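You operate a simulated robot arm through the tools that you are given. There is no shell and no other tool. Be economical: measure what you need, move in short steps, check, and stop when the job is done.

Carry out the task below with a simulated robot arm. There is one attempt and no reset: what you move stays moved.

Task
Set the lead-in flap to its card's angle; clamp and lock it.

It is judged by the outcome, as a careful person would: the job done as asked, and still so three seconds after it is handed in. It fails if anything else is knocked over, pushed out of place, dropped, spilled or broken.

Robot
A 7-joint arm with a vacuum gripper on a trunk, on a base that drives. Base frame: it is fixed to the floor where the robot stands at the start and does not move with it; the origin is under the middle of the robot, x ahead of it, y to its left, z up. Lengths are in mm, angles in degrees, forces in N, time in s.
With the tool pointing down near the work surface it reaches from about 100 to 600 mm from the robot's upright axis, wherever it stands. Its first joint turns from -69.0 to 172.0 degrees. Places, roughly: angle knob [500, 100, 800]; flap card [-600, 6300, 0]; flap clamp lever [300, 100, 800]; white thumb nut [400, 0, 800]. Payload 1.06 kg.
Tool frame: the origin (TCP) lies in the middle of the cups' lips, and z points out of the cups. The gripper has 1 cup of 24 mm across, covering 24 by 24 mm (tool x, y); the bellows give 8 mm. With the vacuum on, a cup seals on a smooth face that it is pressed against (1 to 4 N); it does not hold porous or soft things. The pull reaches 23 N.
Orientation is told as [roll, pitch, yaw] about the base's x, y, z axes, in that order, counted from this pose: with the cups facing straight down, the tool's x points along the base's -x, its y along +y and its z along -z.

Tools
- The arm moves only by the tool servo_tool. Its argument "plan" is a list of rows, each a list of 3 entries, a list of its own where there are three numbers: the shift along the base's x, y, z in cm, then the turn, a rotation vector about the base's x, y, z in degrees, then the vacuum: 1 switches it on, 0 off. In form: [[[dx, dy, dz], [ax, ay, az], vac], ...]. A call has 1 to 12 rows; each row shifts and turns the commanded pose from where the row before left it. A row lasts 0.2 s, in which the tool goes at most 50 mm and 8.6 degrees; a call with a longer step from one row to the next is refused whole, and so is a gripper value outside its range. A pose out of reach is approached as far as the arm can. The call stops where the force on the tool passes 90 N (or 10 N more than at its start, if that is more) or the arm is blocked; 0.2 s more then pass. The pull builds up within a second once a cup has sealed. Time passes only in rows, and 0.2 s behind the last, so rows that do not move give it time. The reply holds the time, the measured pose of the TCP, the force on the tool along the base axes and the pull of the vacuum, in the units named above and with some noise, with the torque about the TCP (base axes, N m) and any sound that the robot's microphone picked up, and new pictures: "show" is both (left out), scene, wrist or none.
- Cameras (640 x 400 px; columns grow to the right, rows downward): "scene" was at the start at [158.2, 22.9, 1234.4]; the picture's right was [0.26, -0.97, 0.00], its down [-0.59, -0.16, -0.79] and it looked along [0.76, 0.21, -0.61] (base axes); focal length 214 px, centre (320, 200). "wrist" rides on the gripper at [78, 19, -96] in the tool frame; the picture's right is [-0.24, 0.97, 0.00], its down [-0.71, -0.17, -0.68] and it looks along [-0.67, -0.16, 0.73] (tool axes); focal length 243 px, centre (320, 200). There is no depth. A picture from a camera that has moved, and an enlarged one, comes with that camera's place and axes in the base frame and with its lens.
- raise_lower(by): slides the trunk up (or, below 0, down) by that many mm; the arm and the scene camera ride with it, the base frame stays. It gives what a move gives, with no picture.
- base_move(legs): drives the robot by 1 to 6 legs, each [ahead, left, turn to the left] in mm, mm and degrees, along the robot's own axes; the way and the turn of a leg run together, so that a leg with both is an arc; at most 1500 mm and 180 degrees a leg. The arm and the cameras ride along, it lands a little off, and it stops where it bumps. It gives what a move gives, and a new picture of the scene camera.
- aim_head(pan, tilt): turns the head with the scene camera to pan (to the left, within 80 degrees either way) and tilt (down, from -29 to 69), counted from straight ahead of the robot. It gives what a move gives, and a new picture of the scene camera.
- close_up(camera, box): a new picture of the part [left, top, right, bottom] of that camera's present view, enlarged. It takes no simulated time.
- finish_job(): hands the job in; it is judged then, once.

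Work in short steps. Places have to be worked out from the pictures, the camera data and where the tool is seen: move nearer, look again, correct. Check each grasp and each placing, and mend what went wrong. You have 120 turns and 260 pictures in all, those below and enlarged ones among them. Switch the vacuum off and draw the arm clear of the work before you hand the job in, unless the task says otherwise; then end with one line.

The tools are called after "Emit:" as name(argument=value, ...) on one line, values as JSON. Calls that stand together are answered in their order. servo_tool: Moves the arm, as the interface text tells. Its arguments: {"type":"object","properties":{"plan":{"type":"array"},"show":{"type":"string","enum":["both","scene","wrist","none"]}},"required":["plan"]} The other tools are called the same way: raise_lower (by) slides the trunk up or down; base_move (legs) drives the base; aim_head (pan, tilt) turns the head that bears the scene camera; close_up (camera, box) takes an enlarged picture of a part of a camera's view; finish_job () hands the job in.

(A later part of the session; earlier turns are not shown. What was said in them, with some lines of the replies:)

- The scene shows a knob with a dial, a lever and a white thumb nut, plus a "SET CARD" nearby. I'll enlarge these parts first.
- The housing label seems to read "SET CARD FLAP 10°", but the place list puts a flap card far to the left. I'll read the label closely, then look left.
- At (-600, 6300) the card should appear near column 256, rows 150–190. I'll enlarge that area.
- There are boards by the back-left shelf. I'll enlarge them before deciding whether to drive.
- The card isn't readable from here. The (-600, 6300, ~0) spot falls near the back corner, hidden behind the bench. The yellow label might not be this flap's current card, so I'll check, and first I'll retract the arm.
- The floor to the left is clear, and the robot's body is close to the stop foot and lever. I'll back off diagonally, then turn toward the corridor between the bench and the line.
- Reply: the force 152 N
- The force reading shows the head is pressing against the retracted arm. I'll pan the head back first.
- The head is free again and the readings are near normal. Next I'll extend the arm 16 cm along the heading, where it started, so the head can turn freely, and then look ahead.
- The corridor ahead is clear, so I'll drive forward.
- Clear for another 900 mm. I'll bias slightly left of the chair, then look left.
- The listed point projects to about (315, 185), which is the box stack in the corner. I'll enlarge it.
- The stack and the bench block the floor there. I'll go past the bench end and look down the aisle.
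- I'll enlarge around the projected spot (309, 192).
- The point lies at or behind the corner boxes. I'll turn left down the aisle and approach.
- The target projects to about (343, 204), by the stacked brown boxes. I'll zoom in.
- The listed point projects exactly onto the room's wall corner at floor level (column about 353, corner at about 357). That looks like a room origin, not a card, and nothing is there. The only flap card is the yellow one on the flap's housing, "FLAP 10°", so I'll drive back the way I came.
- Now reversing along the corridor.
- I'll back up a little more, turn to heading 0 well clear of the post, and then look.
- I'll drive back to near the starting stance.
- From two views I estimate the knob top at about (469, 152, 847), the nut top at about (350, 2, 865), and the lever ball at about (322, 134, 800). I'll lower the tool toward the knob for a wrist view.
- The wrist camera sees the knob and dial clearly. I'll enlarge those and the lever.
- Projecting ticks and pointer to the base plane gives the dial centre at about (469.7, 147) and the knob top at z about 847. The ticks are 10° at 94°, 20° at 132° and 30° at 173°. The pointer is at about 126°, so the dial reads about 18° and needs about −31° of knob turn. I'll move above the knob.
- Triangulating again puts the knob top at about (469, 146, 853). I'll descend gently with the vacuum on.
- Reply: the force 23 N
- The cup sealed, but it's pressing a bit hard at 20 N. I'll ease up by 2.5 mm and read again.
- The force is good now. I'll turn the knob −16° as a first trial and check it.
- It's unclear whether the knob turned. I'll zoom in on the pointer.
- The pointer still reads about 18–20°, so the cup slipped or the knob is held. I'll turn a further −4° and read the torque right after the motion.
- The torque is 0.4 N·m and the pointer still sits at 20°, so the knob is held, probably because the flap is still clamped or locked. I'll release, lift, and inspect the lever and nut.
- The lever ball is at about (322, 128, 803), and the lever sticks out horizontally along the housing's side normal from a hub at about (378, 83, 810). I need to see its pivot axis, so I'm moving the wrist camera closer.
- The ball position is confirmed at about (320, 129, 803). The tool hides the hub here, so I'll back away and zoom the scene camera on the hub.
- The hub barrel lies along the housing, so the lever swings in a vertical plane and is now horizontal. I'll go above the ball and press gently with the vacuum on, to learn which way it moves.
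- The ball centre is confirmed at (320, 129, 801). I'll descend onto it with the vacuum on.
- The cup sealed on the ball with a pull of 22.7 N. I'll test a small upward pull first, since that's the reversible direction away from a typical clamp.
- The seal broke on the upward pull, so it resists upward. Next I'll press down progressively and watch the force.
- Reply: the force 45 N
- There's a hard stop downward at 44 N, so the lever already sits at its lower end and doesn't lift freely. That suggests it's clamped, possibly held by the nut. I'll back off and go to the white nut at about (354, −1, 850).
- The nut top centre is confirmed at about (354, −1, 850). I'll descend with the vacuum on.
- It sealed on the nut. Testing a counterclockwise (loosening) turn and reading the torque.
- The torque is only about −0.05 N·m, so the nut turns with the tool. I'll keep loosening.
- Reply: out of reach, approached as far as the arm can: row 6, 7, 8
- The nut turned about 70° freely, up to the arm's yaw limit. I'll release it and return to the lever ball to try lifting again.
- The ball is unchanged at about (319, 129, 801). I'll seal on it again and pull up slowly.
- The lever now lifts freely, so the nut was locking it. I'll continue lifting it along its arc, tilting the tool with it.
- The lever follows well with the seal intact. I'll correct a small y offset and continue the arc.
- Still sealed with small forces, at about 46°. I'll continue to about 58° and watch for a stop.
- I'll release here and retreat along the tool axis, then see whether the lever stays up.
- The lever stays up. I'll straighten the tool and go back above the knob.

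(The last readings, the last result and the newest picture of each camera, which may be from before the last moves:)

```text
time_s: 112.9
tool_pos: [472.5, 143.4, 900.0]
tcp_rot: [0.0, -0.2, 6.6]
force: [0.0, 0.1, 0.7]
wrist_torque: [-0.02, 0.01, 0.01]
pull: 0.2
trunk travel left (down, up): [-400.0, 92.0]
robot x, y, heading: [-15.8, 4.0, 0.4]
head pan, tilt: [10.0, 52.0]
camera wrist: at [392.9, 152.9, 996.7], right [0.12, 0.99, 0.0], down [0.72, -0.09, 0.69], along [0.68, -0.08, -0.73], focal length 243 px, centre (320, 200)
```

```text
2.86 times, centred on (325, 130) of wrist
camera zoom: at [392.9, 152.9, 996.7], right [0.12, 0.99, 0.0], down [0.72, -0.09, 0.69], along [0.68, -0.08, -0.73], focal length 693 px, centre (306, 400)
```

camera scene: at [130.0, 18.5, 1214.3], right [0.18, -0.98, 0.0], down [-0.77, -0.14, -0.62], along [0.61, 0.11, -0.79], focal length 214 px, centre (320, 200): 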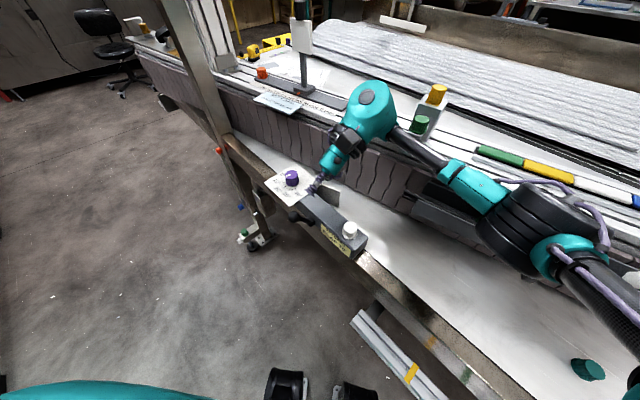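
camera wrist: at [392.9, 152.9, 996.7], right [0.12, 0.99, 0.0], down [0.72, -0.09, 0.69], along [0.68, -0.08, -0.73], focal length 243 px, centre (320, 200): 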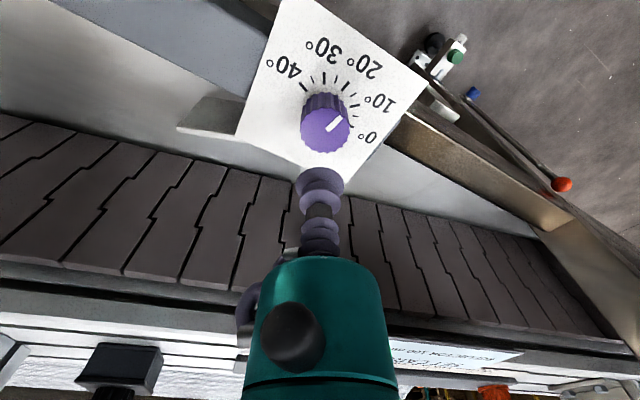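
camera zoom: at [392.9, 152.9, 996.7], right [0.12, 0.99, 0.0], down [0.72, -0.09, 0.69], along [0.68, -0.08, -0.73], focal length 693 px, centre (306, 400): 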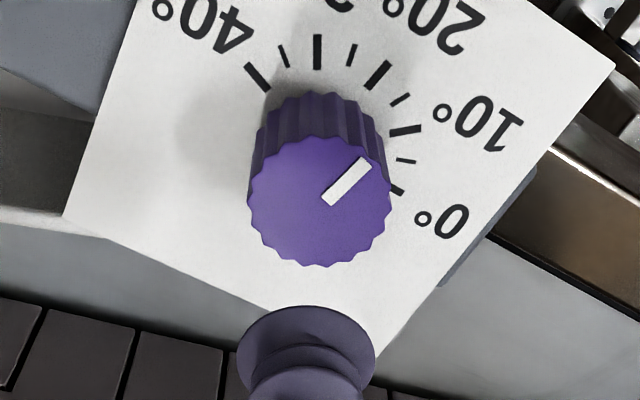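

The pointer reads about 18° by tick direction, at about 37–39° of knob per 10°. I'll seal on the knob again.

Emit:
servo_tool(plan=[[[-0.35, 0.3, -2.0], [0, 0, 0], 1], [[0, 0, -1.4], [0, 0, 0], 1], [[0, 0, -0.8], [0, 0, 0], 1], [[0, 0, -0.4], [0, 0, 0], 1], [[0, 0, -0.1], [0, 0, 0], 1], [[0, 0, 0], [0, 0, 0], 1]], show="none")

Emit:
servo_tool(plan=[[[0, 0, 0], [0, 0, -5], 1], [[0, 0, 0], [0, 0, -5], 1], [[0, 0, 0], [0, 0, -5], 1]], show="wrist")

Emit:
close_up(camera="wrist", box=[260, 70, 400, 210])

```text
time_s: 114.3
tool_pos: [469.9, 148.1, 857.8]
tcp_rot: [0.1, -0.2, 6.5]
force: [3.8, -1.6, 17.7]
wrist_torque: [-0.02, 0.06, -0.02]
pull: 23.0
trunk travel left (down, up): [-400.0, 92.0]
robot x, y, heading: [-13.7, 1.4, 0.5]
head pan, tilt: [10.0, 52.0]
```

```text
time_s: 115.1
tool_pos: [469.6, 145.3, 854.2]
tcp_rot: [0.0, -0.1, -8.7]
force: [-1.5, -12.7, 13.2]
wrist_torque: [0.15, 0.02, 0.09]
pull: 23.0
trunk travel left (down, up): [-400.0, 92.0]
robot x, y, heading: [-15.6, 0.5, 0.5]
head pan, tilt: [10.0, 52.0]
camera wrist: at [394.3, 175.7, 950.7], right [0.38, 0.93, 0.0], down [0.67, -0.28, 0.69], along [0.63, -0.26, -0.73], focal length 243 px, centre (320, 200)
```

wrist: 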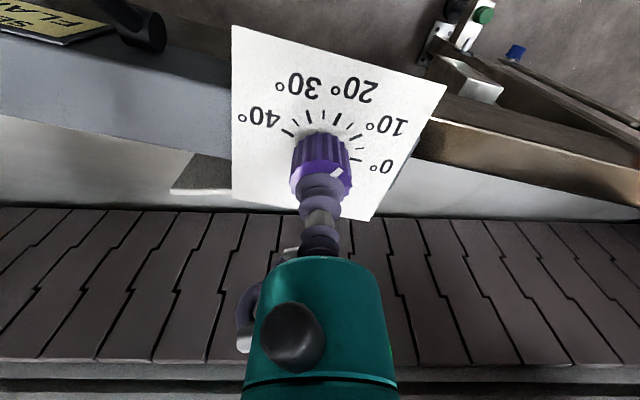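

```text
2.86 times, centred on (330, 140) of wrist
camera zoom: at [394.3, 175.7, 950.7], right [0.38, 0.93, 0.0], down [0.67, -0.28, 0.69], along [0.63, -0.26, -0.73], focal length 693 px, centre (291, 371)
```

zoom: 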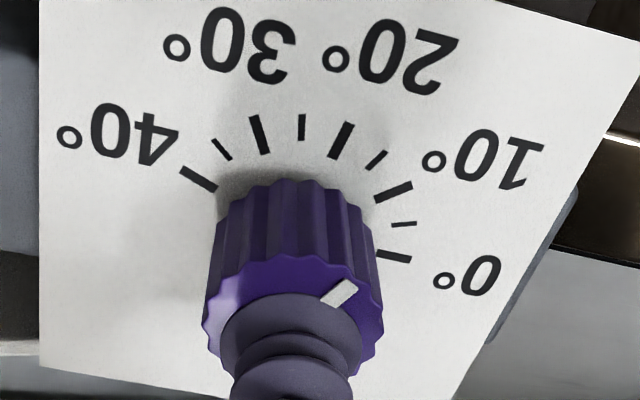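

The knob now turns with the tool and reads about 13.5–14°. I'll turn a further −12°.

Emit:
servo_tool(plan=[[[0, 0.1, 0.1], [0, 0, -4], 1], [[0, 0, 0], [0, 0, -4], 1], [[0, 0, 0], [0, 0, -4], 1], [[0, 0, 0], [0, 0, 0], 1]], show="wrist")

Emit:
close_up(camera="wrist", box=[260, 70, 400, 210])

Emit:
close_up(camera="scene", box=[265, 155, 325, 205])

```text
time_s: 116.1
tool_pos: [468.1, 149.1, 855.3]
tcp_rot: [0.0, 0.1, -20.6]
force: [-3.2, -5.8, -4.0]
wrist_torque: [0.09, 0.02, 0.02]
pull: 22.8
trunk travel left (down, up): [-400.0, 92.0]
robot x, y, heading: [-15.0, 4.1, 0.4]
head pan, tilt: [10.0, 52.0]
camera wrist: at [401.9, 192.9, 951.2], right [0.56, 0.83, 0.0], down [0.6, -0.41, 0.69], along [0.57, -0.38, -0.73], focal length 243 px, centre (320, 200)
```

wrist: 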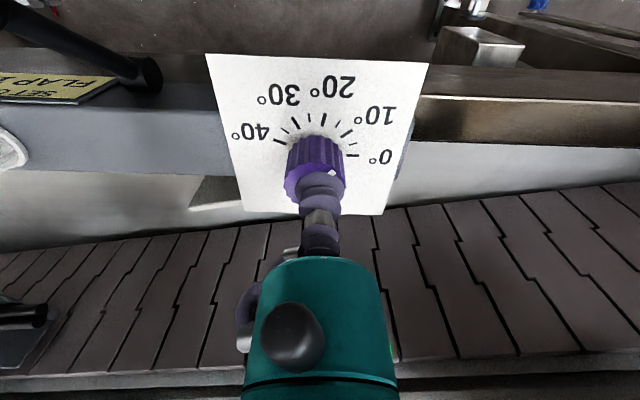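

```text
2.86 times, centred on (330, 140) of wrist
camera zoom: at [401.9, 192.9, 951.2], right [0.56, 0.83, 0.0], down [0.6, -0.41, 0.69], along [0.57, -0.38, -0.73], focal length 693 px, centre (291, 371)
```

zoom: 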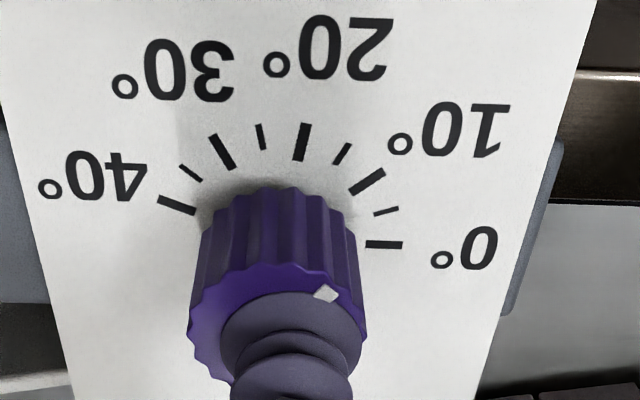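

```text
8.00 times, centred on (295, 180) of scene
camera zoom: at [131.8, 16.2, 1214.3], right [0.18, -0.98, 0.0], down [-0.77, -0.14, -0.62], along [0.61, 0.11, -0.79], focal length 1716 px, centre (520, 360)
```

zoom: 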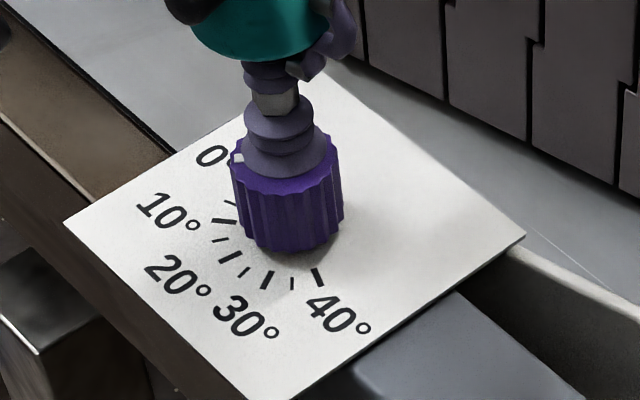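

The cup hides the pointer, so I'll release and lift to read the dial.

Emit:
servo_tool(plan=[[[0, 0, 0], [0, 0, 0], 0], [[0, 0, 0], [0, 0, 0], 0], [[0, 0, 1.5], [0, 0, 0], 0], [[0, 0, 4], [0, 0, 7], 0], [[0, 0, 3], [0, 0, 7], 0], [[0, 0, 0], [0, 0, 7], 0]], show="wrist")

Emit:
close_up(camera="wrist", box=[270, 60, 370, 160])

Emit:
close_up(camera="scene", box=[265, 155, 325, 205])

```text
time_s: 117.5
tool_pos: [468.4, 149.6, 939.1]
tcp_rot: [-0.1, -0.1, 0.6]
force: [-0.3, 0.0, -0.6]
wrist_torque: [-0.01, 0.0, -0.01]
pull: 0.1
trunk travel left (down, up): [-400.0, 92.0]
robot x, y, heading: [-16.9, 2.1, 0.6]
head pan, tilt: [10.0, 52.0]
camera wrist: at [390.3, 166.6, 1035.6], right [0.22, 0.97, 0.0], down [0.71, -0.16, 0.69], along [0.67, -0.15, -0.73], focal length 243 px, centre (320, 200)
```

wrist: 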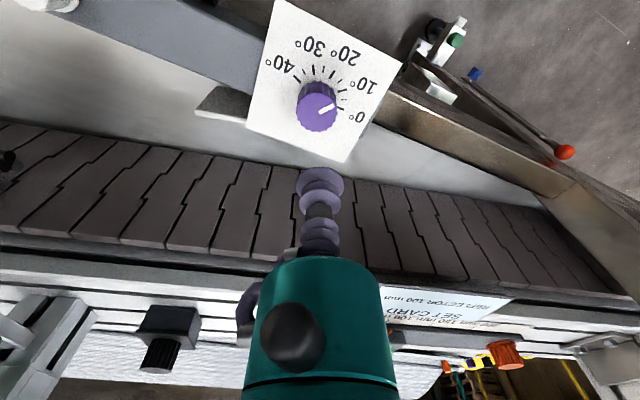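

```text
4.00 times, centred on (320, 110) of wrist
camera zoom: at [390.3, 166.6, 1035.6], right [0.22, 0.97, 0.0], down [0.71, -0.16, 0.69], along [0.67, -0.15, -0.73], focal length 970 px, centre (320, 560)
```

zoom: 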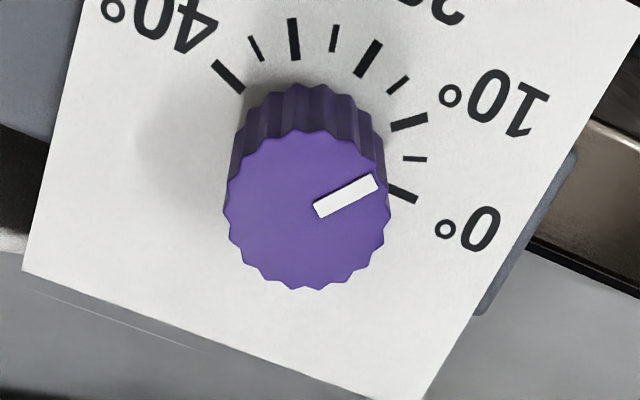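

```text
8.00 times, centred on (295, 180) of scene
camera zoom: at [131.9, 16.7, 1214.3], right [0.18, -0.98, 0.0], down [-0.77, -0.14, -0.62], along [0.61, 0.11, -0.79], focal length 1716 px, centre (520, 360)
```

zoom: 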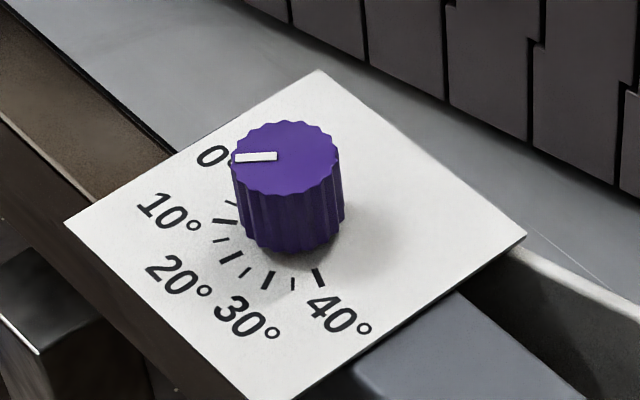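

The oblique views give an ambiguous reading of somewhere between 10° and 13°. I'll tilt the tool so the wrist camera looks straight down, where image directions are true angles.

Emit:
servo_tool(plan=[[[0.6, 0, 0.3], [1.58, 6.99, 0], 0], [[0.6, 0, 0.2], [1.58, 6.99, 0], 0], [[0.6, 0, 0], [1.58, 6.99, 0], 0], [[0.6, 0, 0], [1.58, 6.99, 0], 0], [[0.6, 0, 0], [1.58, 6.99, 0], 0], [[0.6, 0, 0], [1.58, 6.99, 0], 0], [[0, 0, 0], [0, 0, 0], 0]], show="both")

Emit:
close_up(camera="wrist", box=[260, 70, 400, 180])

```text
time_s: 119.1
tool_pos: [465.6, 122.0, 948.3]
tcp_rot: [7.3, 24.7, 4.9]
force: [0.2, -1.1, 1.1]
wrist_torque: [0.02, -0.01, -0.01]
pull: 0.1
out of reach, approached as far as the arm can: row 2, 3, 4, 5, 6
trunk travel left (down, up): [-400.0, 92.0]
robot x, y, heading: [-16.8, 0.1, 0.6]
head pan, tilt: [10.0, 52.0]
camera scene: at [131.8, 16.8, 1214.4], right [0.18, -0.98, 0.0], down [-0.77, -0.14, -0.62], along [0.61, 0.11, -0.79], focal length 214 px, centre (320, 200)
camera wrist: at [435.5, 125.7, 1069.1], right [0.18, 0.98, 0.01], down [0.94, -0.18, 0.3], along [0.3, -0.04, -0.95], focal length 243 px, centre (320, 200)
```

scene: 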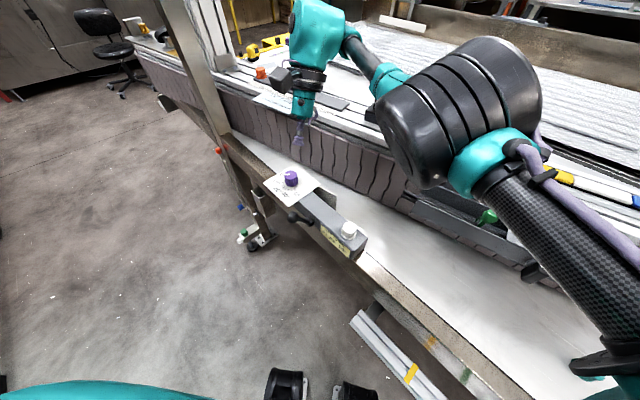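
wrist: 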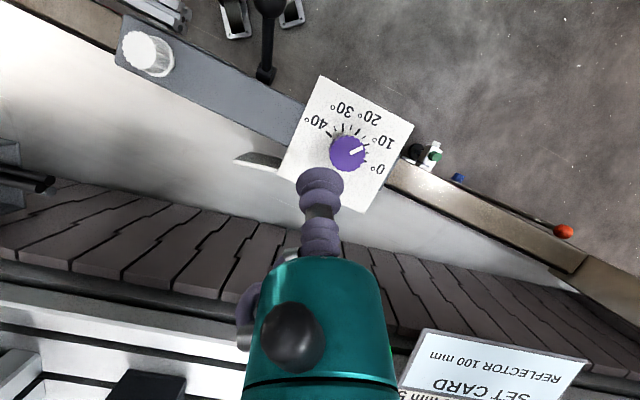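

```text
3.64 times, centred on (330, 125) of wrist
camera zoom: at [435.5, 125.7, 1069.1], right [0.18, 0.98, 0.01], down [0.94, -0.18, 0.3], along [0.3, -0.04, -0.95], focal length 882 px, centre (284, 473)
```

zoom: 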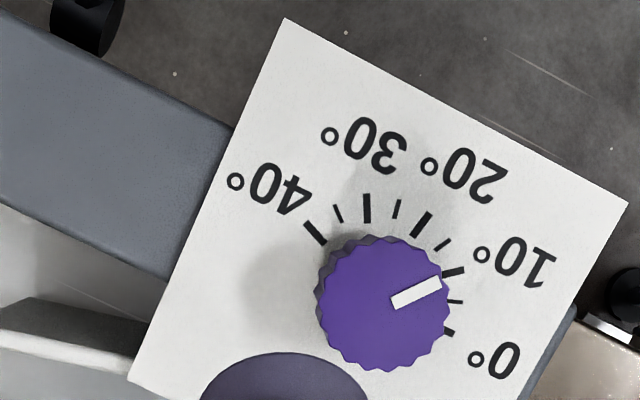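

This view is nearly straight down and the pointer sits just above the 10° tick. I'll enlarge it further to measure.

Emit:
close_up(camera="wrist", box=[320, 115, 376, 155])

```text
10.00 times, centred on (348, 135) of wrist
camera zoom: at [435.5, 125.7, 1069.1], right [0.18, 0.98, 0.01], down [0.94, -0.18, 0.3], along [0.3, -0.04, -0.95], focal length 2426 px, centre (40, 850)
```

zoom: 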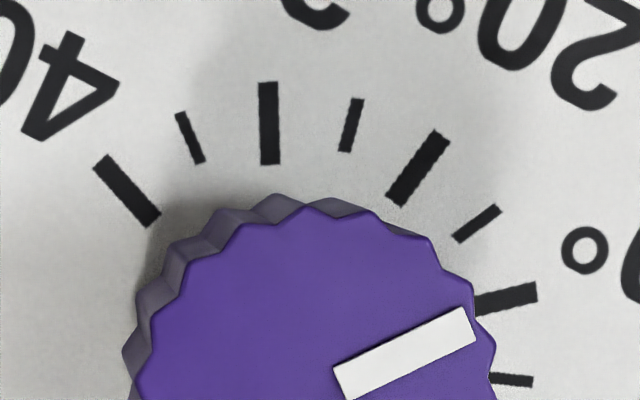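

Pointer direction 105.0° against fitted ticks (10°→96°, 38.2° per 10°) gives a reading of about 12.4°. It needs about −9.2° more, so I'll straighten the tool and re-approach the knob.

Emit:
servo_tool(plan=[[[0.1, 0.7, 0], [-1.53, -6.23, -0.8], 0], [[0.1, 0.6, -1], [-1.53, -6.23, -0.8], 0], [[0.1, 0.6, -2], [-1.53, -6.23, -0.8], 0], [[0.1, 0.6, -2], [-1.53, -6.23, -0.8], 0], [[0, 0, 0], [0, 0, 0], 0]], show="wrist")

```text
time_s: 120.3
tool_pos: [470.6, 145.7, 895.1]
tcp_rot: [0.0, -0.1, -0.1]
force: [0.8, 0.3, 0.1]
wrist_torque: [0.01, 0.03, 0.01]
pull: 0.1
trunk travel left (down, up): [-400.0, 92.0]
robot x, y, heading: [-18.3, -0.7, 0.4]
head pan, tilt: [10.0, 52.0]
camera wrist: at [392.0, 165.2, 991.8], right [0.24, 0.97, 0.0], down [0.71, -0.17, 0.69], along [0.67, -0.16, -0.73], focal length 243 px, centre (320, 200)
```

wrist: 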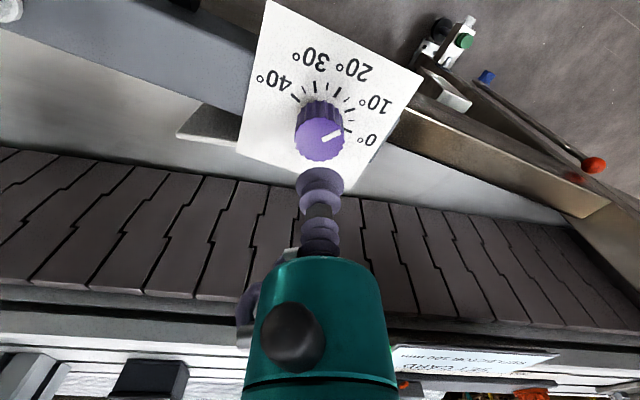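

Descending to seal, then turning −9.2°, then releasing and lifting.

Emit:
servo_tool(plan=[[[-0.1, 0.1, -2.0], [0, 0, 0], 1], [[0, 0, -1.2], [0, 0, 0], 1], [[0, 0, -0.6], [0, 0, 0], 1], [[0, 0, -0.3], [0, 0, 0], 1], [[0, 0, 0], [0, 0, 0], 1], [[0, 0, 0], [0, 0, 0], 1]], show="none")

Emit:
servo_tool(plan=[[[0, 0, 0], [0, 0, -3], 1], [[0, 0, 0], [0, 0, -3], 1], [[0, 0, 0], [0, 0, -3.2], 1], [[0, 0, 0], [0, 0, 0], 1], [[0, 0, 0], [0, 0, 0], 1]], show="none")

Emit:
servo_tool(plan=[[[0, 0, 0], [0, 0, 0], 0], [[0, 0, 0], [0, 0, 0], 0], [[0, 0, 0], [0, 0, 0], 0], [[0, 0, 1.5], [0, 0, 0], 0], [[0, -0.8, 3], [0, 0, 5], 0], [[0, -1, 3], [0, 0, 4.2], 0], [[0, -1, 1.5], [1.55, 6.5, 0], 0], [[0, 0, 0.5], [1.55, 6.5, 0], 0], [[0, 0, 0], [1.55, 6.5, 0], 0], [[0, 0, 0], [1.55, 5, 0], 0], [[0, 0, 0], [0, 0, 0], 0]], show="wrist")

```text
time_s: 121.7
tool_pos: [470.3, 148.1, 858.3]
tcp_rot: [0.0, 0.0, -0.1]
force: [12.2, -3.3, 16.7]
wrist_torque: [0.04, 0.11, -0.01]
pull: 22.8
trunk travel left (down, up): [-400.0, 92.0]
robot x, y, heading: [-19.7, 1.9, 0.5]
head pan, tilt: [10.0, 52.0]
```

```text
time_s: 122.9
tool_pos: [468.6, 147.6, 855.6]
tcp_rot: [-0.1, 0.2, -9.4]
force: [7.1, -7.4, 3.3]
wrist_torque: [0.05, 0.07, 0.0]
pull: 23.0
trunk travel left (down, up): [-400.0, 92.0]
robot x, y, heading: [-17.9, -0.3, 0.5]
head pan, tilt: [10.0, 52.0]
```

```text
time_s: 125.3
tool_pos: [468.6, 119.6, 952.4]
tcp_rot: [6.5, 24.6, 1.4]
force: [-0.8, -0.2, 0.3]
wrist_torque: [0.0, -0.02, 0.03]
pull: 0.1
trunk travel left (down, up): [-400.0, 92.0]
robot x, y, heading: [-20.4, 3.2, 0.4]
head pan, tilt: [10.0, 52.0]
camera wrist: at [437.9, 126.4, 1073.3], right [0.23, 0.97, 0.0], down [0.93, -0.22, 0.31], along [0.3, -0.07, -0.95], focal length 243 px, centre (320, 200)
```

wrist: 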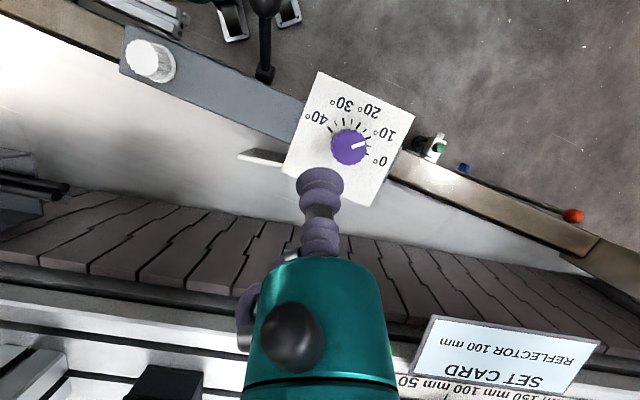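

Emit:
close_up(camera="wrist", box=[322, 112, 378, 152])

```text
10.00 times, centred on (350, 132) of wrist
camera zoom: at [437.9, 126.4, 1073.3], right [0.23, 0.97, 0.0], down [0.93, -0.22, 0.31], along [0.3, -0.07, -0.95], focal length 2426 px, centre (20, 880)
```

zoom: 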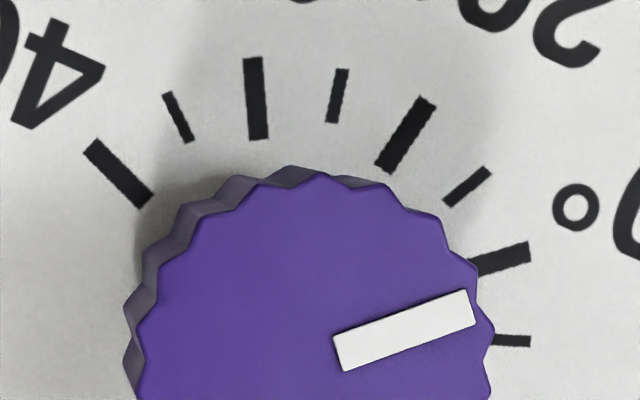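

The pointer is now at 96.7° against 94.8° for the 10° mark, so it reads about 10.5°. I'll give it one small extra nudge of −2°.

Emit:
servo_tool(plan=[[[0, 0.7, 0], [-1.53, -6.15, 0], 0], [[0, 0.7, -1], [-1.53, -6.15, 0], 0], [[0, 0.7, -2], [-1.53, -6.15, 0], 0], [[0, 0.65, -2.5], [-1.53, -6.15, 0], 0], [[0, 0, -2.0], [0, 0, 0], 1], [[0, 0, -0.9], [0, 0, 0], 1], [[0, 0, -0.6], [0, 0, 0], 1], [[0, 0, -0.3], [0, 0, 0], 1], [[0, 0, 0], [0, 0, 0], 1]], show="none")

```text
time_s: 127.3
tool_pos: [467.8, 147.4, 859.6]
tcp_rot: [0.0, -0.1, 0.0]
force: [-0.8, -6.0, 5.6]
wrist_torque: [0.02, 0.02, 0.02]
pull: 22.5
trunk travel left (down, up): [-400.0, 92.0]
robot x, y, heading: [-12.6, 2.8, 0.3]
head pan, tilt: [10.0, 52.0]
```

Emit:
servo_tool(plan=[[[0, 0, 0], [0, 0, -2.2], 1], [[0, 0, 0], [0, 0, 0], 1], [[0, 0, 0], [0, 0, 0], 1], [[0, 0, 0], [0, 0, 0], 0], [[0, 0, 0], [0, 0, 0], 0], [[0, 0, 0], [0, 0, 0], 0]], show="none")

Emit:
servo_tool(plan=[[[0, 0, 1.5], [0, 0, 0], 0], [[0, -0.8, 3], [0, 0, 1.1], 0], [[0, -1, 3], [0, 0, 1.1], 0], [[0, -1, 1.5], [1.55, 6.5, 0], 0], [[0, 0, 0.5], [1.55, 6.5, 0], 0], [[0, 0, 0], [1.55, 6.5, 0], 0], [[0, 0, 0], [1.55, 5, 0], 0], [[0, 0, 0], [0, 0, 0], 0]], show="wrist")

Emit:
close_up(camera="wrist", box=[322, 112, 378, 152])

```text
time_s: 128.7
tool_pos: [467.8, 149.6, 859.0]
tcp_rot: [0.0, -0.1, -2.1]
force: [0.0, 0.2, 0.1]
wrist_torque: [-0.04, 0.01, 0.0]
pull: 0.1
trunk travel left (down, up): [-400.0, 92.0]
robot x, y, heading: [-18.6, 3.5, 0.4]
head pan, tilt: [10.0, 52.0]
```

```text
time_s: 130.5
tool_pos: [469.4, 118.3, 953.8]
tcp_rot: [6.7, 24.5, 1.6]
force: [0.1, -0.8, -0.2]
wrist_torque: [-0.01, 0.0, 0.01]
pull: 0.0
trunk travel left (down, up): [-400.0, 92.0]
robot x, y, heading: [-13.5, 3.1, 0.5]
head pan, tilt: [10.0, 52.0]
camera wrist: at [437.8, 125.2, 1075.2], right [0.23, 0.97, 0.01], down [0.92, -0.22, 0.31], along [0.3, -0.07, -0.95], focal length 243 px, centre (320, 200)
```

wrist: 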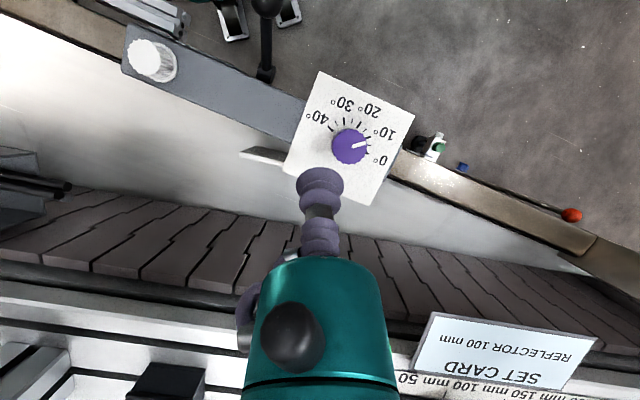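

```text
10.00 times, centred on (350, 132) of wrist
camera zoom: at [437.8, 125.2, 1075.2], right [0.23, 0.97, 0.01], down [0.92, -0.22, 0.31], along [0.3, -0.07, -0.95], focal length 2426 px, centre (20, 880)
```

zoom: 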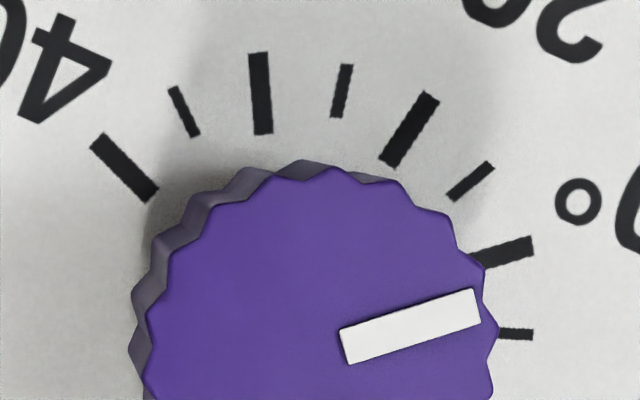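

The pointer slope (17.7°) now matches the 10° tick's slope (17.8°), so the dial reads 10°. Next is the lever: straighten the tool and go above the ball, estimated at (346, 107, 861).

Emit:
servo_tool(plan=[[[-3, -0.2, 0], [-1.55, -6.12, -0.1], 0], [[-3, -0.2, 0], [-1.55, -6.12, -0.1], 0], [[-3, -0.2, -2], [-1.55, -6.12, -0.1], 0], [[-3.3, -0.5, -3], [-1.55, -6.12, -0.1], 0], [[0, 0, 0], [0, 0, 0], 0]], show="both")

```text
time_s: 131.7
tool_pos: [343.2, 107.6, 903.3]
tcp_rot: [0.1, -0.1, -0.3]
force: [-0.3, 0.5, 0.1]
wrist_torque: [0.02, 0.0, -0.01]
pull: 0.1
trunk travel left (down, up): [-400.0, 92.0]
robot x, y, heading: [-15.7, 2.5, 0.5]
head pan, tilt: [10.0, 52.0]
camera scene: at [131.9, 16.7, 1214.4], right [0.18, -0.98, 0.0], down [-0.77, -0.14, -0.62], along [0.61, 0.11, -0.79], focal length 214 px, centre (320, 200)
camera wrist: at [265.0, 126.6, 1000.0], right [0.24, 0.97, 0.0], down [0.71, -0.18, 0.69], along [0.67, -0.16, -0.73], focal length 243 px, centre (320, 200)
```

scene: 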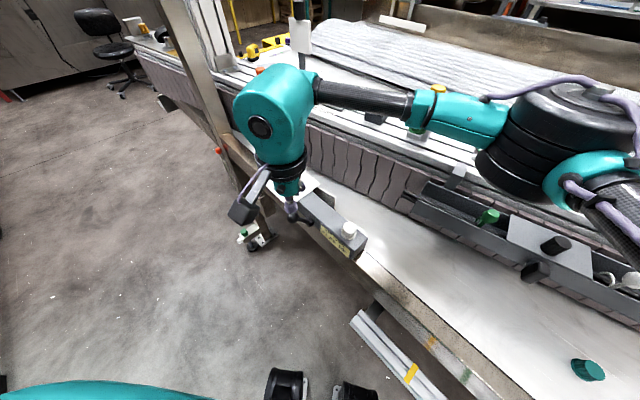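
wrist: 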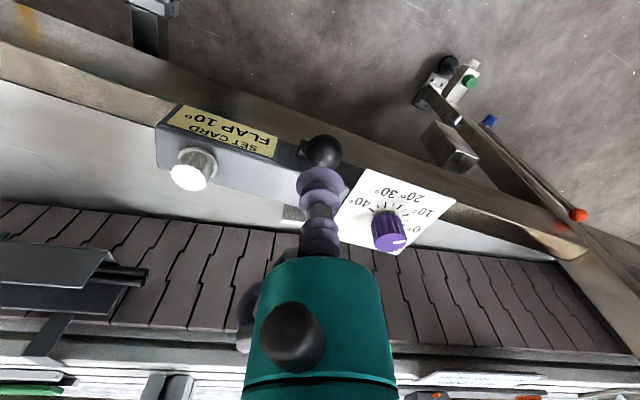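

The ball is seen at about (350, 109, 860). I'll lower onto it and push it down along its arc.

Emit:
servo_tool(plan=[[[0.5, 0.1, -1.5], [0, 0, 0], 0], [[0, 0, -1.3], [0, 0, 0], 0], [[0, 0, -0.5], [0, 0, 0], 0], [[-0.3, 0.25, -0.4], [0, 0, 0], 0], [[-0.3, 0.25, -0.4], [0, 0, 0], 0], [[-0.35, 0.25, -0.4], [0, 0, 0], 0]], show="wrist")

```text
time_s: 133.1
tool_pos: [339.1, 117.4, 857.9]
tcp_rot: [0.0, -0.1, -0.3]
force: [-0.5, 1.5, 5.4]
wrist_torque: [-0.06, -0.03, 0.01]
pull: 0.1
trunk travel left (down, up): [-400.0, 92.0]
robot x, y, heading: [-17.3, 2.5, 0.3]
head pan, tilt: [10.0, 52.0]
camera wrist: at [261.6, 135.7, 953.9], right [0.24, 0.97, 0.0], down [0.71, -0.18, 0.69], along [0.67, -0.16, -0.73], focal length 243 px, centre (320, 200)
```

wrist: 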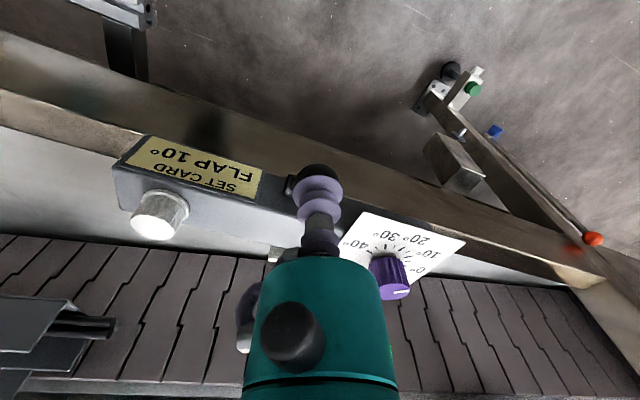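

The lever is moving down under a light force. Continuing along the arc.

Emit:
servo_tool(plan=[[[-0.32, 0.2, -0.5], [0, 0, 0], 0], [[-0.32, 0.2, -0.5], [0, 0, 0], 0], [[-0.3, 0.2, -0.5], [0, 0, 0], 0], [[-0.22, 0.13, -0.6], [0, 0, 0], 0], [[-0.22, 0.13, -0.6], [0, 0, 0], 0], [[-0.2, 0.12, -0.6], [0, 0, 0], 0], [[-0.15, 0.08, -0.5], [0, 0, 0], 0], [[-0.15, 0.07, -0.5], [0, 0, 0], 0], [[-0.1, 0.05, -0.5], [0, 0, 0], 0]], show="both")

```text
time_s: 135.1
tool_pos: [322.2, 128.7, 810.4]
tcp_rot: [0.1, -0.1, -0.4]
force: [-0.8, 0.7, 0.4]
wrist_torque: [-0.02, -0.01, 0.01]
pull: 0.2
trunk travel left (down, up): [-400.0, 92.0]
robot x, y, heading: [-13.4, 1.9, 0.5]
head pan, tilt: [10.0, 52.0]
camera scene: at [131.7, 16.7, 1214.4], right [0.18, -0.98, 0.0], down [-0.77, -0.14, -0.62], along [0.61, 0.11, -0.79], focal length 214 px, centre (320, 200)
camera wrist: at [243.8, 147.1, 906.7], right [0.24, 0.97, 0.0], down [0.71, -0.18, 0.69], along [0.67, -0.16, -0.73], focal length 243 px, centre (320, 200)
```

scene: 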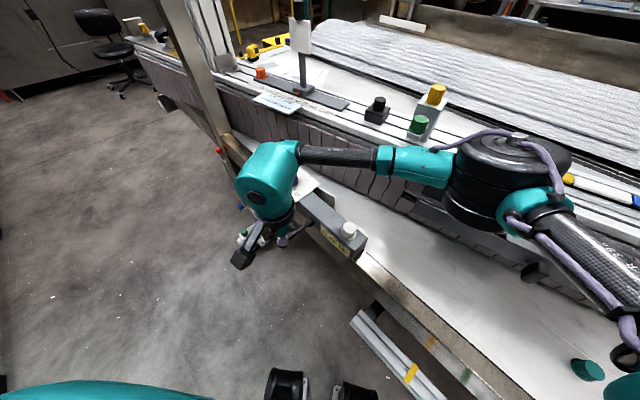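
wrist: 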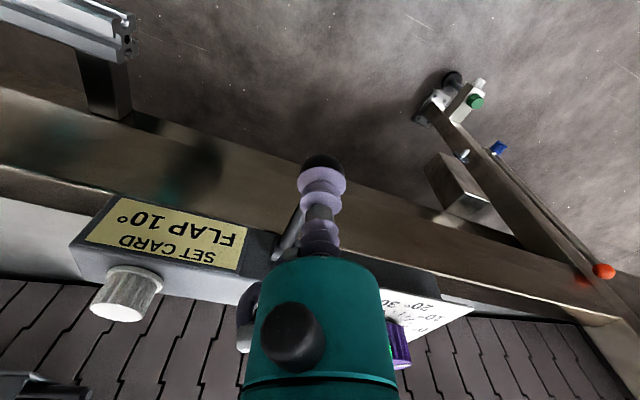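

I'll press down to the stop firmly, as at the start.

Emit:
servo_tool(plan=[[[-0.1, 0, -0.4], [0, 0, 0], 0], [[0, 0, -0.4], [0, 0, 0], 0], [[0, 0, -0.3], [0, 0, 0], 0], [[0, 0, 0], [0, 0, 0], 0]], show="none")

```text
time_s: 136.1
tool_pos: [321.5, 127.6, 800.6]
tcp_rot: [0.1, 0.0, -0.4]
force: [-0.2, 2.6, 7.1]
wrist_torque: [-0.08, -0.01, -0.01]
pull: 0.2
trunk travel left (down, up): [-400.0, 92.0]
robot x, y, heading: [-18.7, 2.9, 0.3]
head pan, tilt: [10.0, 52.0]
```

Emit:
servo_tool(plan=[[[0, 0, -0.3], [0, 0, 0], 0], [[0, 0, -0.2], [0, 0, 0], 0], [[0, 0, 0], [0, 0, 0], 0], [[0, 0, 0], [0, 0, 0], 0]], show="wrist")

```text
time_s: 137.1
tool_pos: [319.2, 129.3, 798.2]
tcp_rot: [0.5, -0.3, -0.5]
force: [11.8, -1.1, 45.3]
wrist_torque: [0.0, 0.35, -0.02]
pull: 0.0
trunk travel left (down, up): [-400.0, 92.0]
robot x, y, heading: [-14.7, 0.8, 0.6]
head pan, tilt: [10.0, 52.0]
camera wrist: at [242.4, 147.1, 893.9], right [0.24, 0.97, 0.01], down [0.7, -0.18, 0.69], along [0.67, -0.16, -0.73], focal length 243 px, centre (320, 200)
```

wrist: 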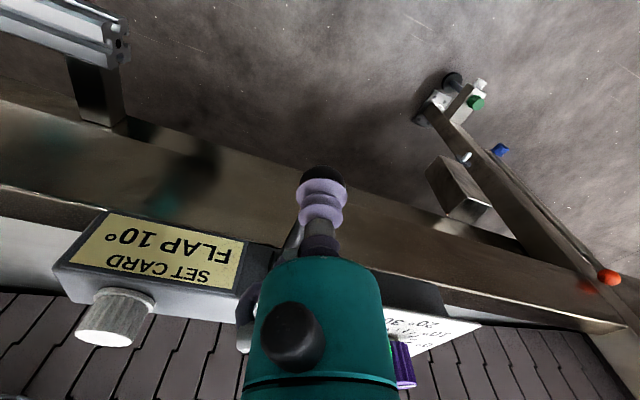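

The same hard stop at 45 N, so the lever is back down and clamped. I'll lift and go to the nut with the tool yawed to +64°, so I can tighten it clockwise.

Emit:
servo_tool(plan=[[[0, 0, 2], [0, 0, 0], 0], [[0, 0, 4], [0, 0, 0], 0], [[0, 0, 3], [0, 0, 8], 0], [[0.3, -2.1, 0], [0, 0, 8], 0], [[0.5, -2.1, 0], [0, 0, 8], 0], [[0.6, -2.1, 0], [0, 0, 8], 0], [[0.6, -2.1, 0], [0, 0, 8], 0], [[0.7, -2.1, 0], [0, 0, 8], 0], [[0.7, -2.3, 0], [0, 0, 8], 0], [[0, 0, -0.5], [0, 0, 6], 0]], show="both")

Emit:
close_up(camera="scene", box=[250, 150, 380, 260])

```text
time_s: 139.3
tool_pos: [353.8, 0.6, 881.4]
tcp_rot: [0.0, 0.0, 61.8]
force: [-0.9, 0.2, -0.7]
wrist_torque: [0.02, -0.02, -0.02]
pull: 0.1
trunk travel left (down, up): [-400.0, 92.0]
robot x, y, heading: [-15.8, 2.4, 0.6]
head pan, tilt: [10.0, 52.0]
camera scene: at [131.9, 16.7, 1214.3], right [0.18, -0.98, 0.0], down [-0.77, -0.14, -0.62], along [0.61, 0.11, -0.79], focal length 214 px, centre (320, 200)
camera wrist: at [300.6, -59.8, 977.4], right [-0.75, 0.67, 0.0], down [0.49, 0.54, 0.69], along [0.46, 0.51, -0.73], focal length 243 px, centre (320, 200)
```

scene: 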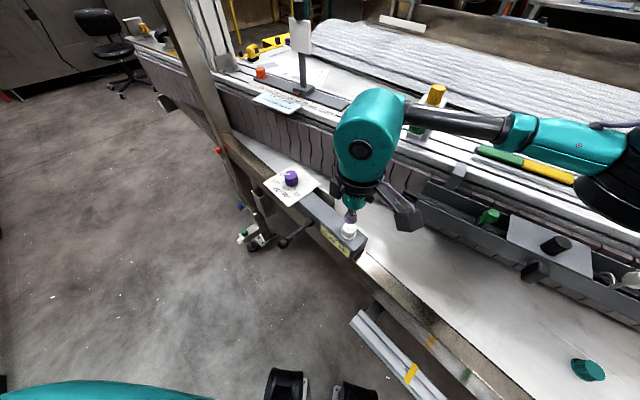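
wrist: 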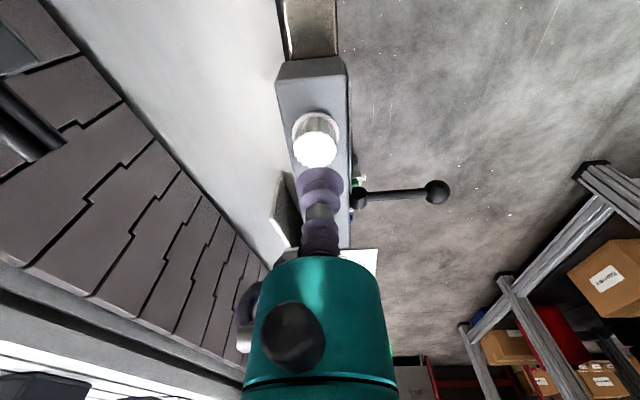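

```text
3.64 times, centred on (315, 205) of scene
camera zoom: at [131.9, 16.7, 1214.3], right [0.18, -0.98, 0.0], down [-0.77, -0.14, -0.62], along [0.61, 0.11, -0.79], focal length 780 px, centre (338, 182)
```

zoom: 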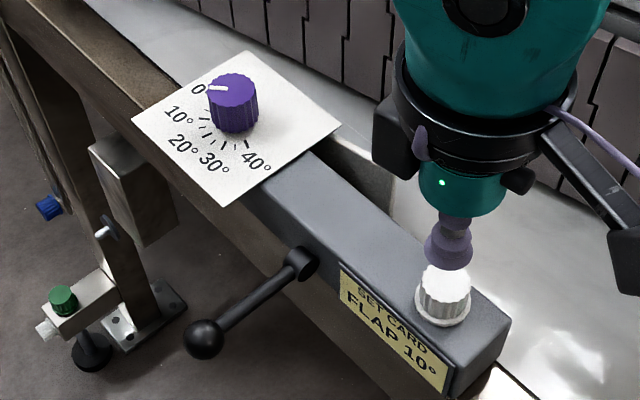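

The lever is back to its clamped pose and the dial is still at 10°. I'll seal on the nut now.

Emit:
servo_tool(plan=[[[0, -0.1, -1.5], [0, 0, 0], 1], [[0, 0, -1.0], [0, 0, 0], 1], [[0, 0, -0.5], [0, 0, 0], 1], [[0, 0, -0.3], [0, 0, 0], 1], [[0, 0, 0], [0, 0, 0], 1], [[0, 0, 0], [0, 0, 0], 1]], show="none")

Emit:
servo_tool(plan=[[[0, 0, 0], [0, 0, -8], 1], [[0, 0, 0], [0, 0, -8], 1], [[0, 0, 0], [0, 0, -8], 1], [[0, 0, 0], [0, 0, -8], 1], [[0, 0, 0], [0, 0, -8], 1], [[0, 0, 0], [0, 0, -8], 1]], show="none")

```text
time_s: 140.7
tool_pos: [354.6, -1.4, 846.7]
tcp_rot: [0.1, -0.1, 61.7]
force: [1.1, -0.6, 13.8]
wrist_torque: [-0.01, 0.01, 0.01]
pull: 22.5
trunk travel left (down, up): [-400.0, 92.0]
robot x, y, heading: [-15.9, -0.1, 0.6]
head pan, tilt: [10.0, 52.0]
```

```text
time_s: 142.1
tool_pos: [353.9, -0.6, 846.7]
tcp_rot: [0.2, 0.0, 13.6]
force: [7.7, 5.0, -0.6]
wrist_torque: [0.02, 0.02, 0.02]
pull: 22.8
trunk travel left (down, up): [-400.0, 92.0]
robot x, y, heading: [-13.2, 1.1, 0.5]
head pan, tilt: [10.0, 52.0]
```

Turned 48° with low torque. I'll continue clockwise in steps and watch for the torque to rise.

Emit:
servo_tool(plan=[[[0, 0, 0], [0, 0, -7], 1], [[0, 0, 0], [0, 0, -7], 1]], show="none")

Emit:
servo_tool(plan=[[[0, 0, 0], [0, 0, -5], 1], [[0, 0, 0], [0, 0, -5], 1]], show="none")

Emit:
servo_tool(plan=[[[0, 0, 0], [0, 0, -5], 1], [[0, 0, 0], [0, 0, -5], 1]], show="none")

```text
time_s: 142.7
tool_pos: [354.4, 0.5, 847.3]
tcp_rot: [0.2, 0.0, -0.3]
force: [5.5, 4.5, -2.3]
wrist_torque: [-0.02, 0.04, 0.08]
pull: 23.3
trunk travel left (down, up): [-400.0, 92.0]
robot x, y, heading: [-17.0, 3.8, 0.5]
head pan, tilt: [10.0, 52.0]
```

```text
time_s: 143.3
tool_pos: [353.9, 0.1, 847.1]
tcp_rot: [0.0, -0.1, -10.4]
force: [1.7, 0.5, 8.8]
wrist_torque: [0.03, 0.02, 0.31]
pull: 22.6
trunk travel left (down, up): [-400.0, 92.0]
robot x, y, heading: [-18.3, 2.1, 0.5]
head pan, tilt: [10.0, 52.0]
```

```text
time_s: 143.9
tool_pos: [353.2, -0.6, 846.0]
tcp_rot: [0.1, -0.1, -20.2]
force: [-0.1, -1.6, 13.9]
wrist_torque: [0.03, 0.0, 0.4]
pull: 22.9
trunk travel left (down, up): [-400.0, 92.0]
robot x, y, heading: [-18.5, -1.9, 0.6]
head pan, tilt: [10.0, 52.0]
```

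The torque rose to 0.4 N·m, the cup's slip limit, after about 70°. That matches the amount I loosened, so the nut is tight. I'll release, draw clear and check everything.

Emit:
servo_tool(plan=[[[0, 0, 0], [0, 0, 0], 0], [[0, 0, 0], [0, 0, 0], 0], [[0, 0, 0], [0, 0, 0], 0], [[0, 0, 1.5], [0, 0, 0], 0], [[0, 0, 4], [0, 0, 7], 0], [[0.5, 0.5, 4.5], [0, 0, 7], 0], [[1, 1, 4], [0, 0, 6], 0], [[1, 2, 2], [0, 0, 0], 0], [[1, 3, 0], [0, 0, 0], 0]], show="both")

Emit:
close_up(camera="scene", box=[250, 150, 380, 260])

Emit:
close_up(camera="wrist", box=[300, 20, 440, 140])

```text
time_s: 145.9
tool_pos: [391.1, 62.2, 1009.6]
tcp_rot: [0.2, 0.0, -0.2]
force: [0.0, -0.2, -0.2]
wrist_torque: [-0.02, 0.01, 0.0]
pull: 0.0
trunk travel left (down, up): [-400.0, 92.0]
robot x, y, heading: [-17.3, 1.8, 0.8]
head pan, tilt: [10.0, 52.0]
camera scene: at [131.9, 17.1, 1214.3], right [0.18, -0.98, 0.0], down [-0.77, -0.14, -0.62], along [0.61, 0.11, -0.79], focal length 214 px, centre (320, 200)
camera wrist: at [313.2, 81.0, 1105.8], right [0.24, 0.97, 0.0], down [0.71, -0.18, 0.69], along [0.67, -0.16, -0.73], focal length 243 px, centre (320, 200)
```

scene: 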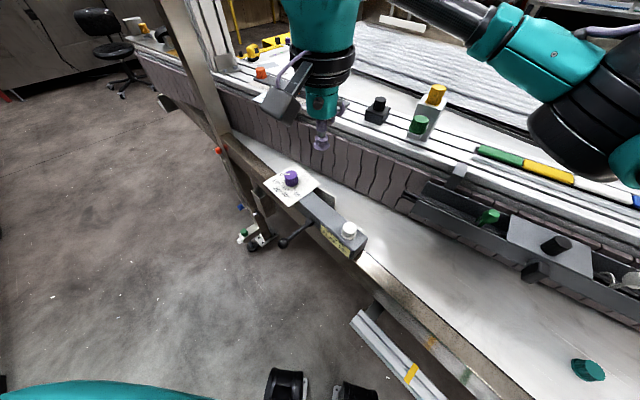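
wrist: 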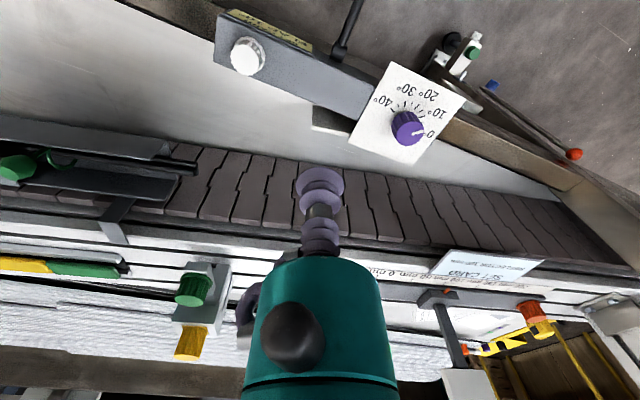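

```text
3.64 times, centred on (315, 205) of scene
camera zoom: at [131.9, 17.1, 1214.3], right [0.18, -0.98, 0.0], down [-0.77, -0.14, -0.62], along [0.61, 0.11, -0.79], focal length 780 px, centre (338, 182)
```

zoom: 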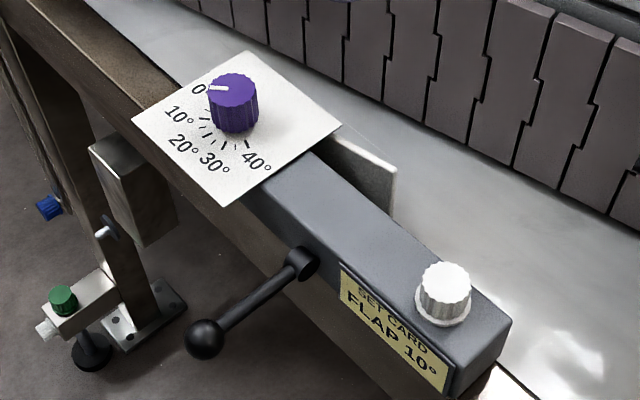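

```text
3.33 times, centred on (370, 80) of wrist
camera zoom: at [313.2, 81.0, 1105.8], right [0.24, 0.97, 0.0], down [0.71, -0.18, 0.69], along [0.67, -0.16, -0.73], focal length 809 px, centre (153, 600)
```

zoom: 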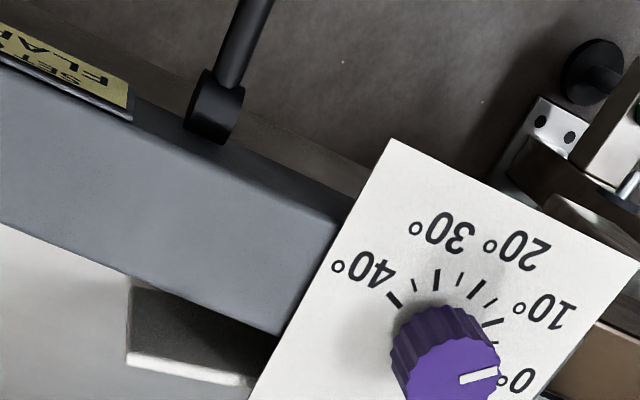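

The dial sits at 10°, the flap has moved in, the lever is down at its stop, the nut is tight, and the surroundings are unchanged. The arm is clear with the vacuum off, so I'm handing the job in.

Emit:
finish_job()

```text
The job is handed in.
```

The lead-in flap is set to its card's 10°, the clamp lever is down at its stop, and the white thumb nut is tightened to lock it; I used the yellow "FLAP 10°" card on the housing because there was no card to see at the listed place.
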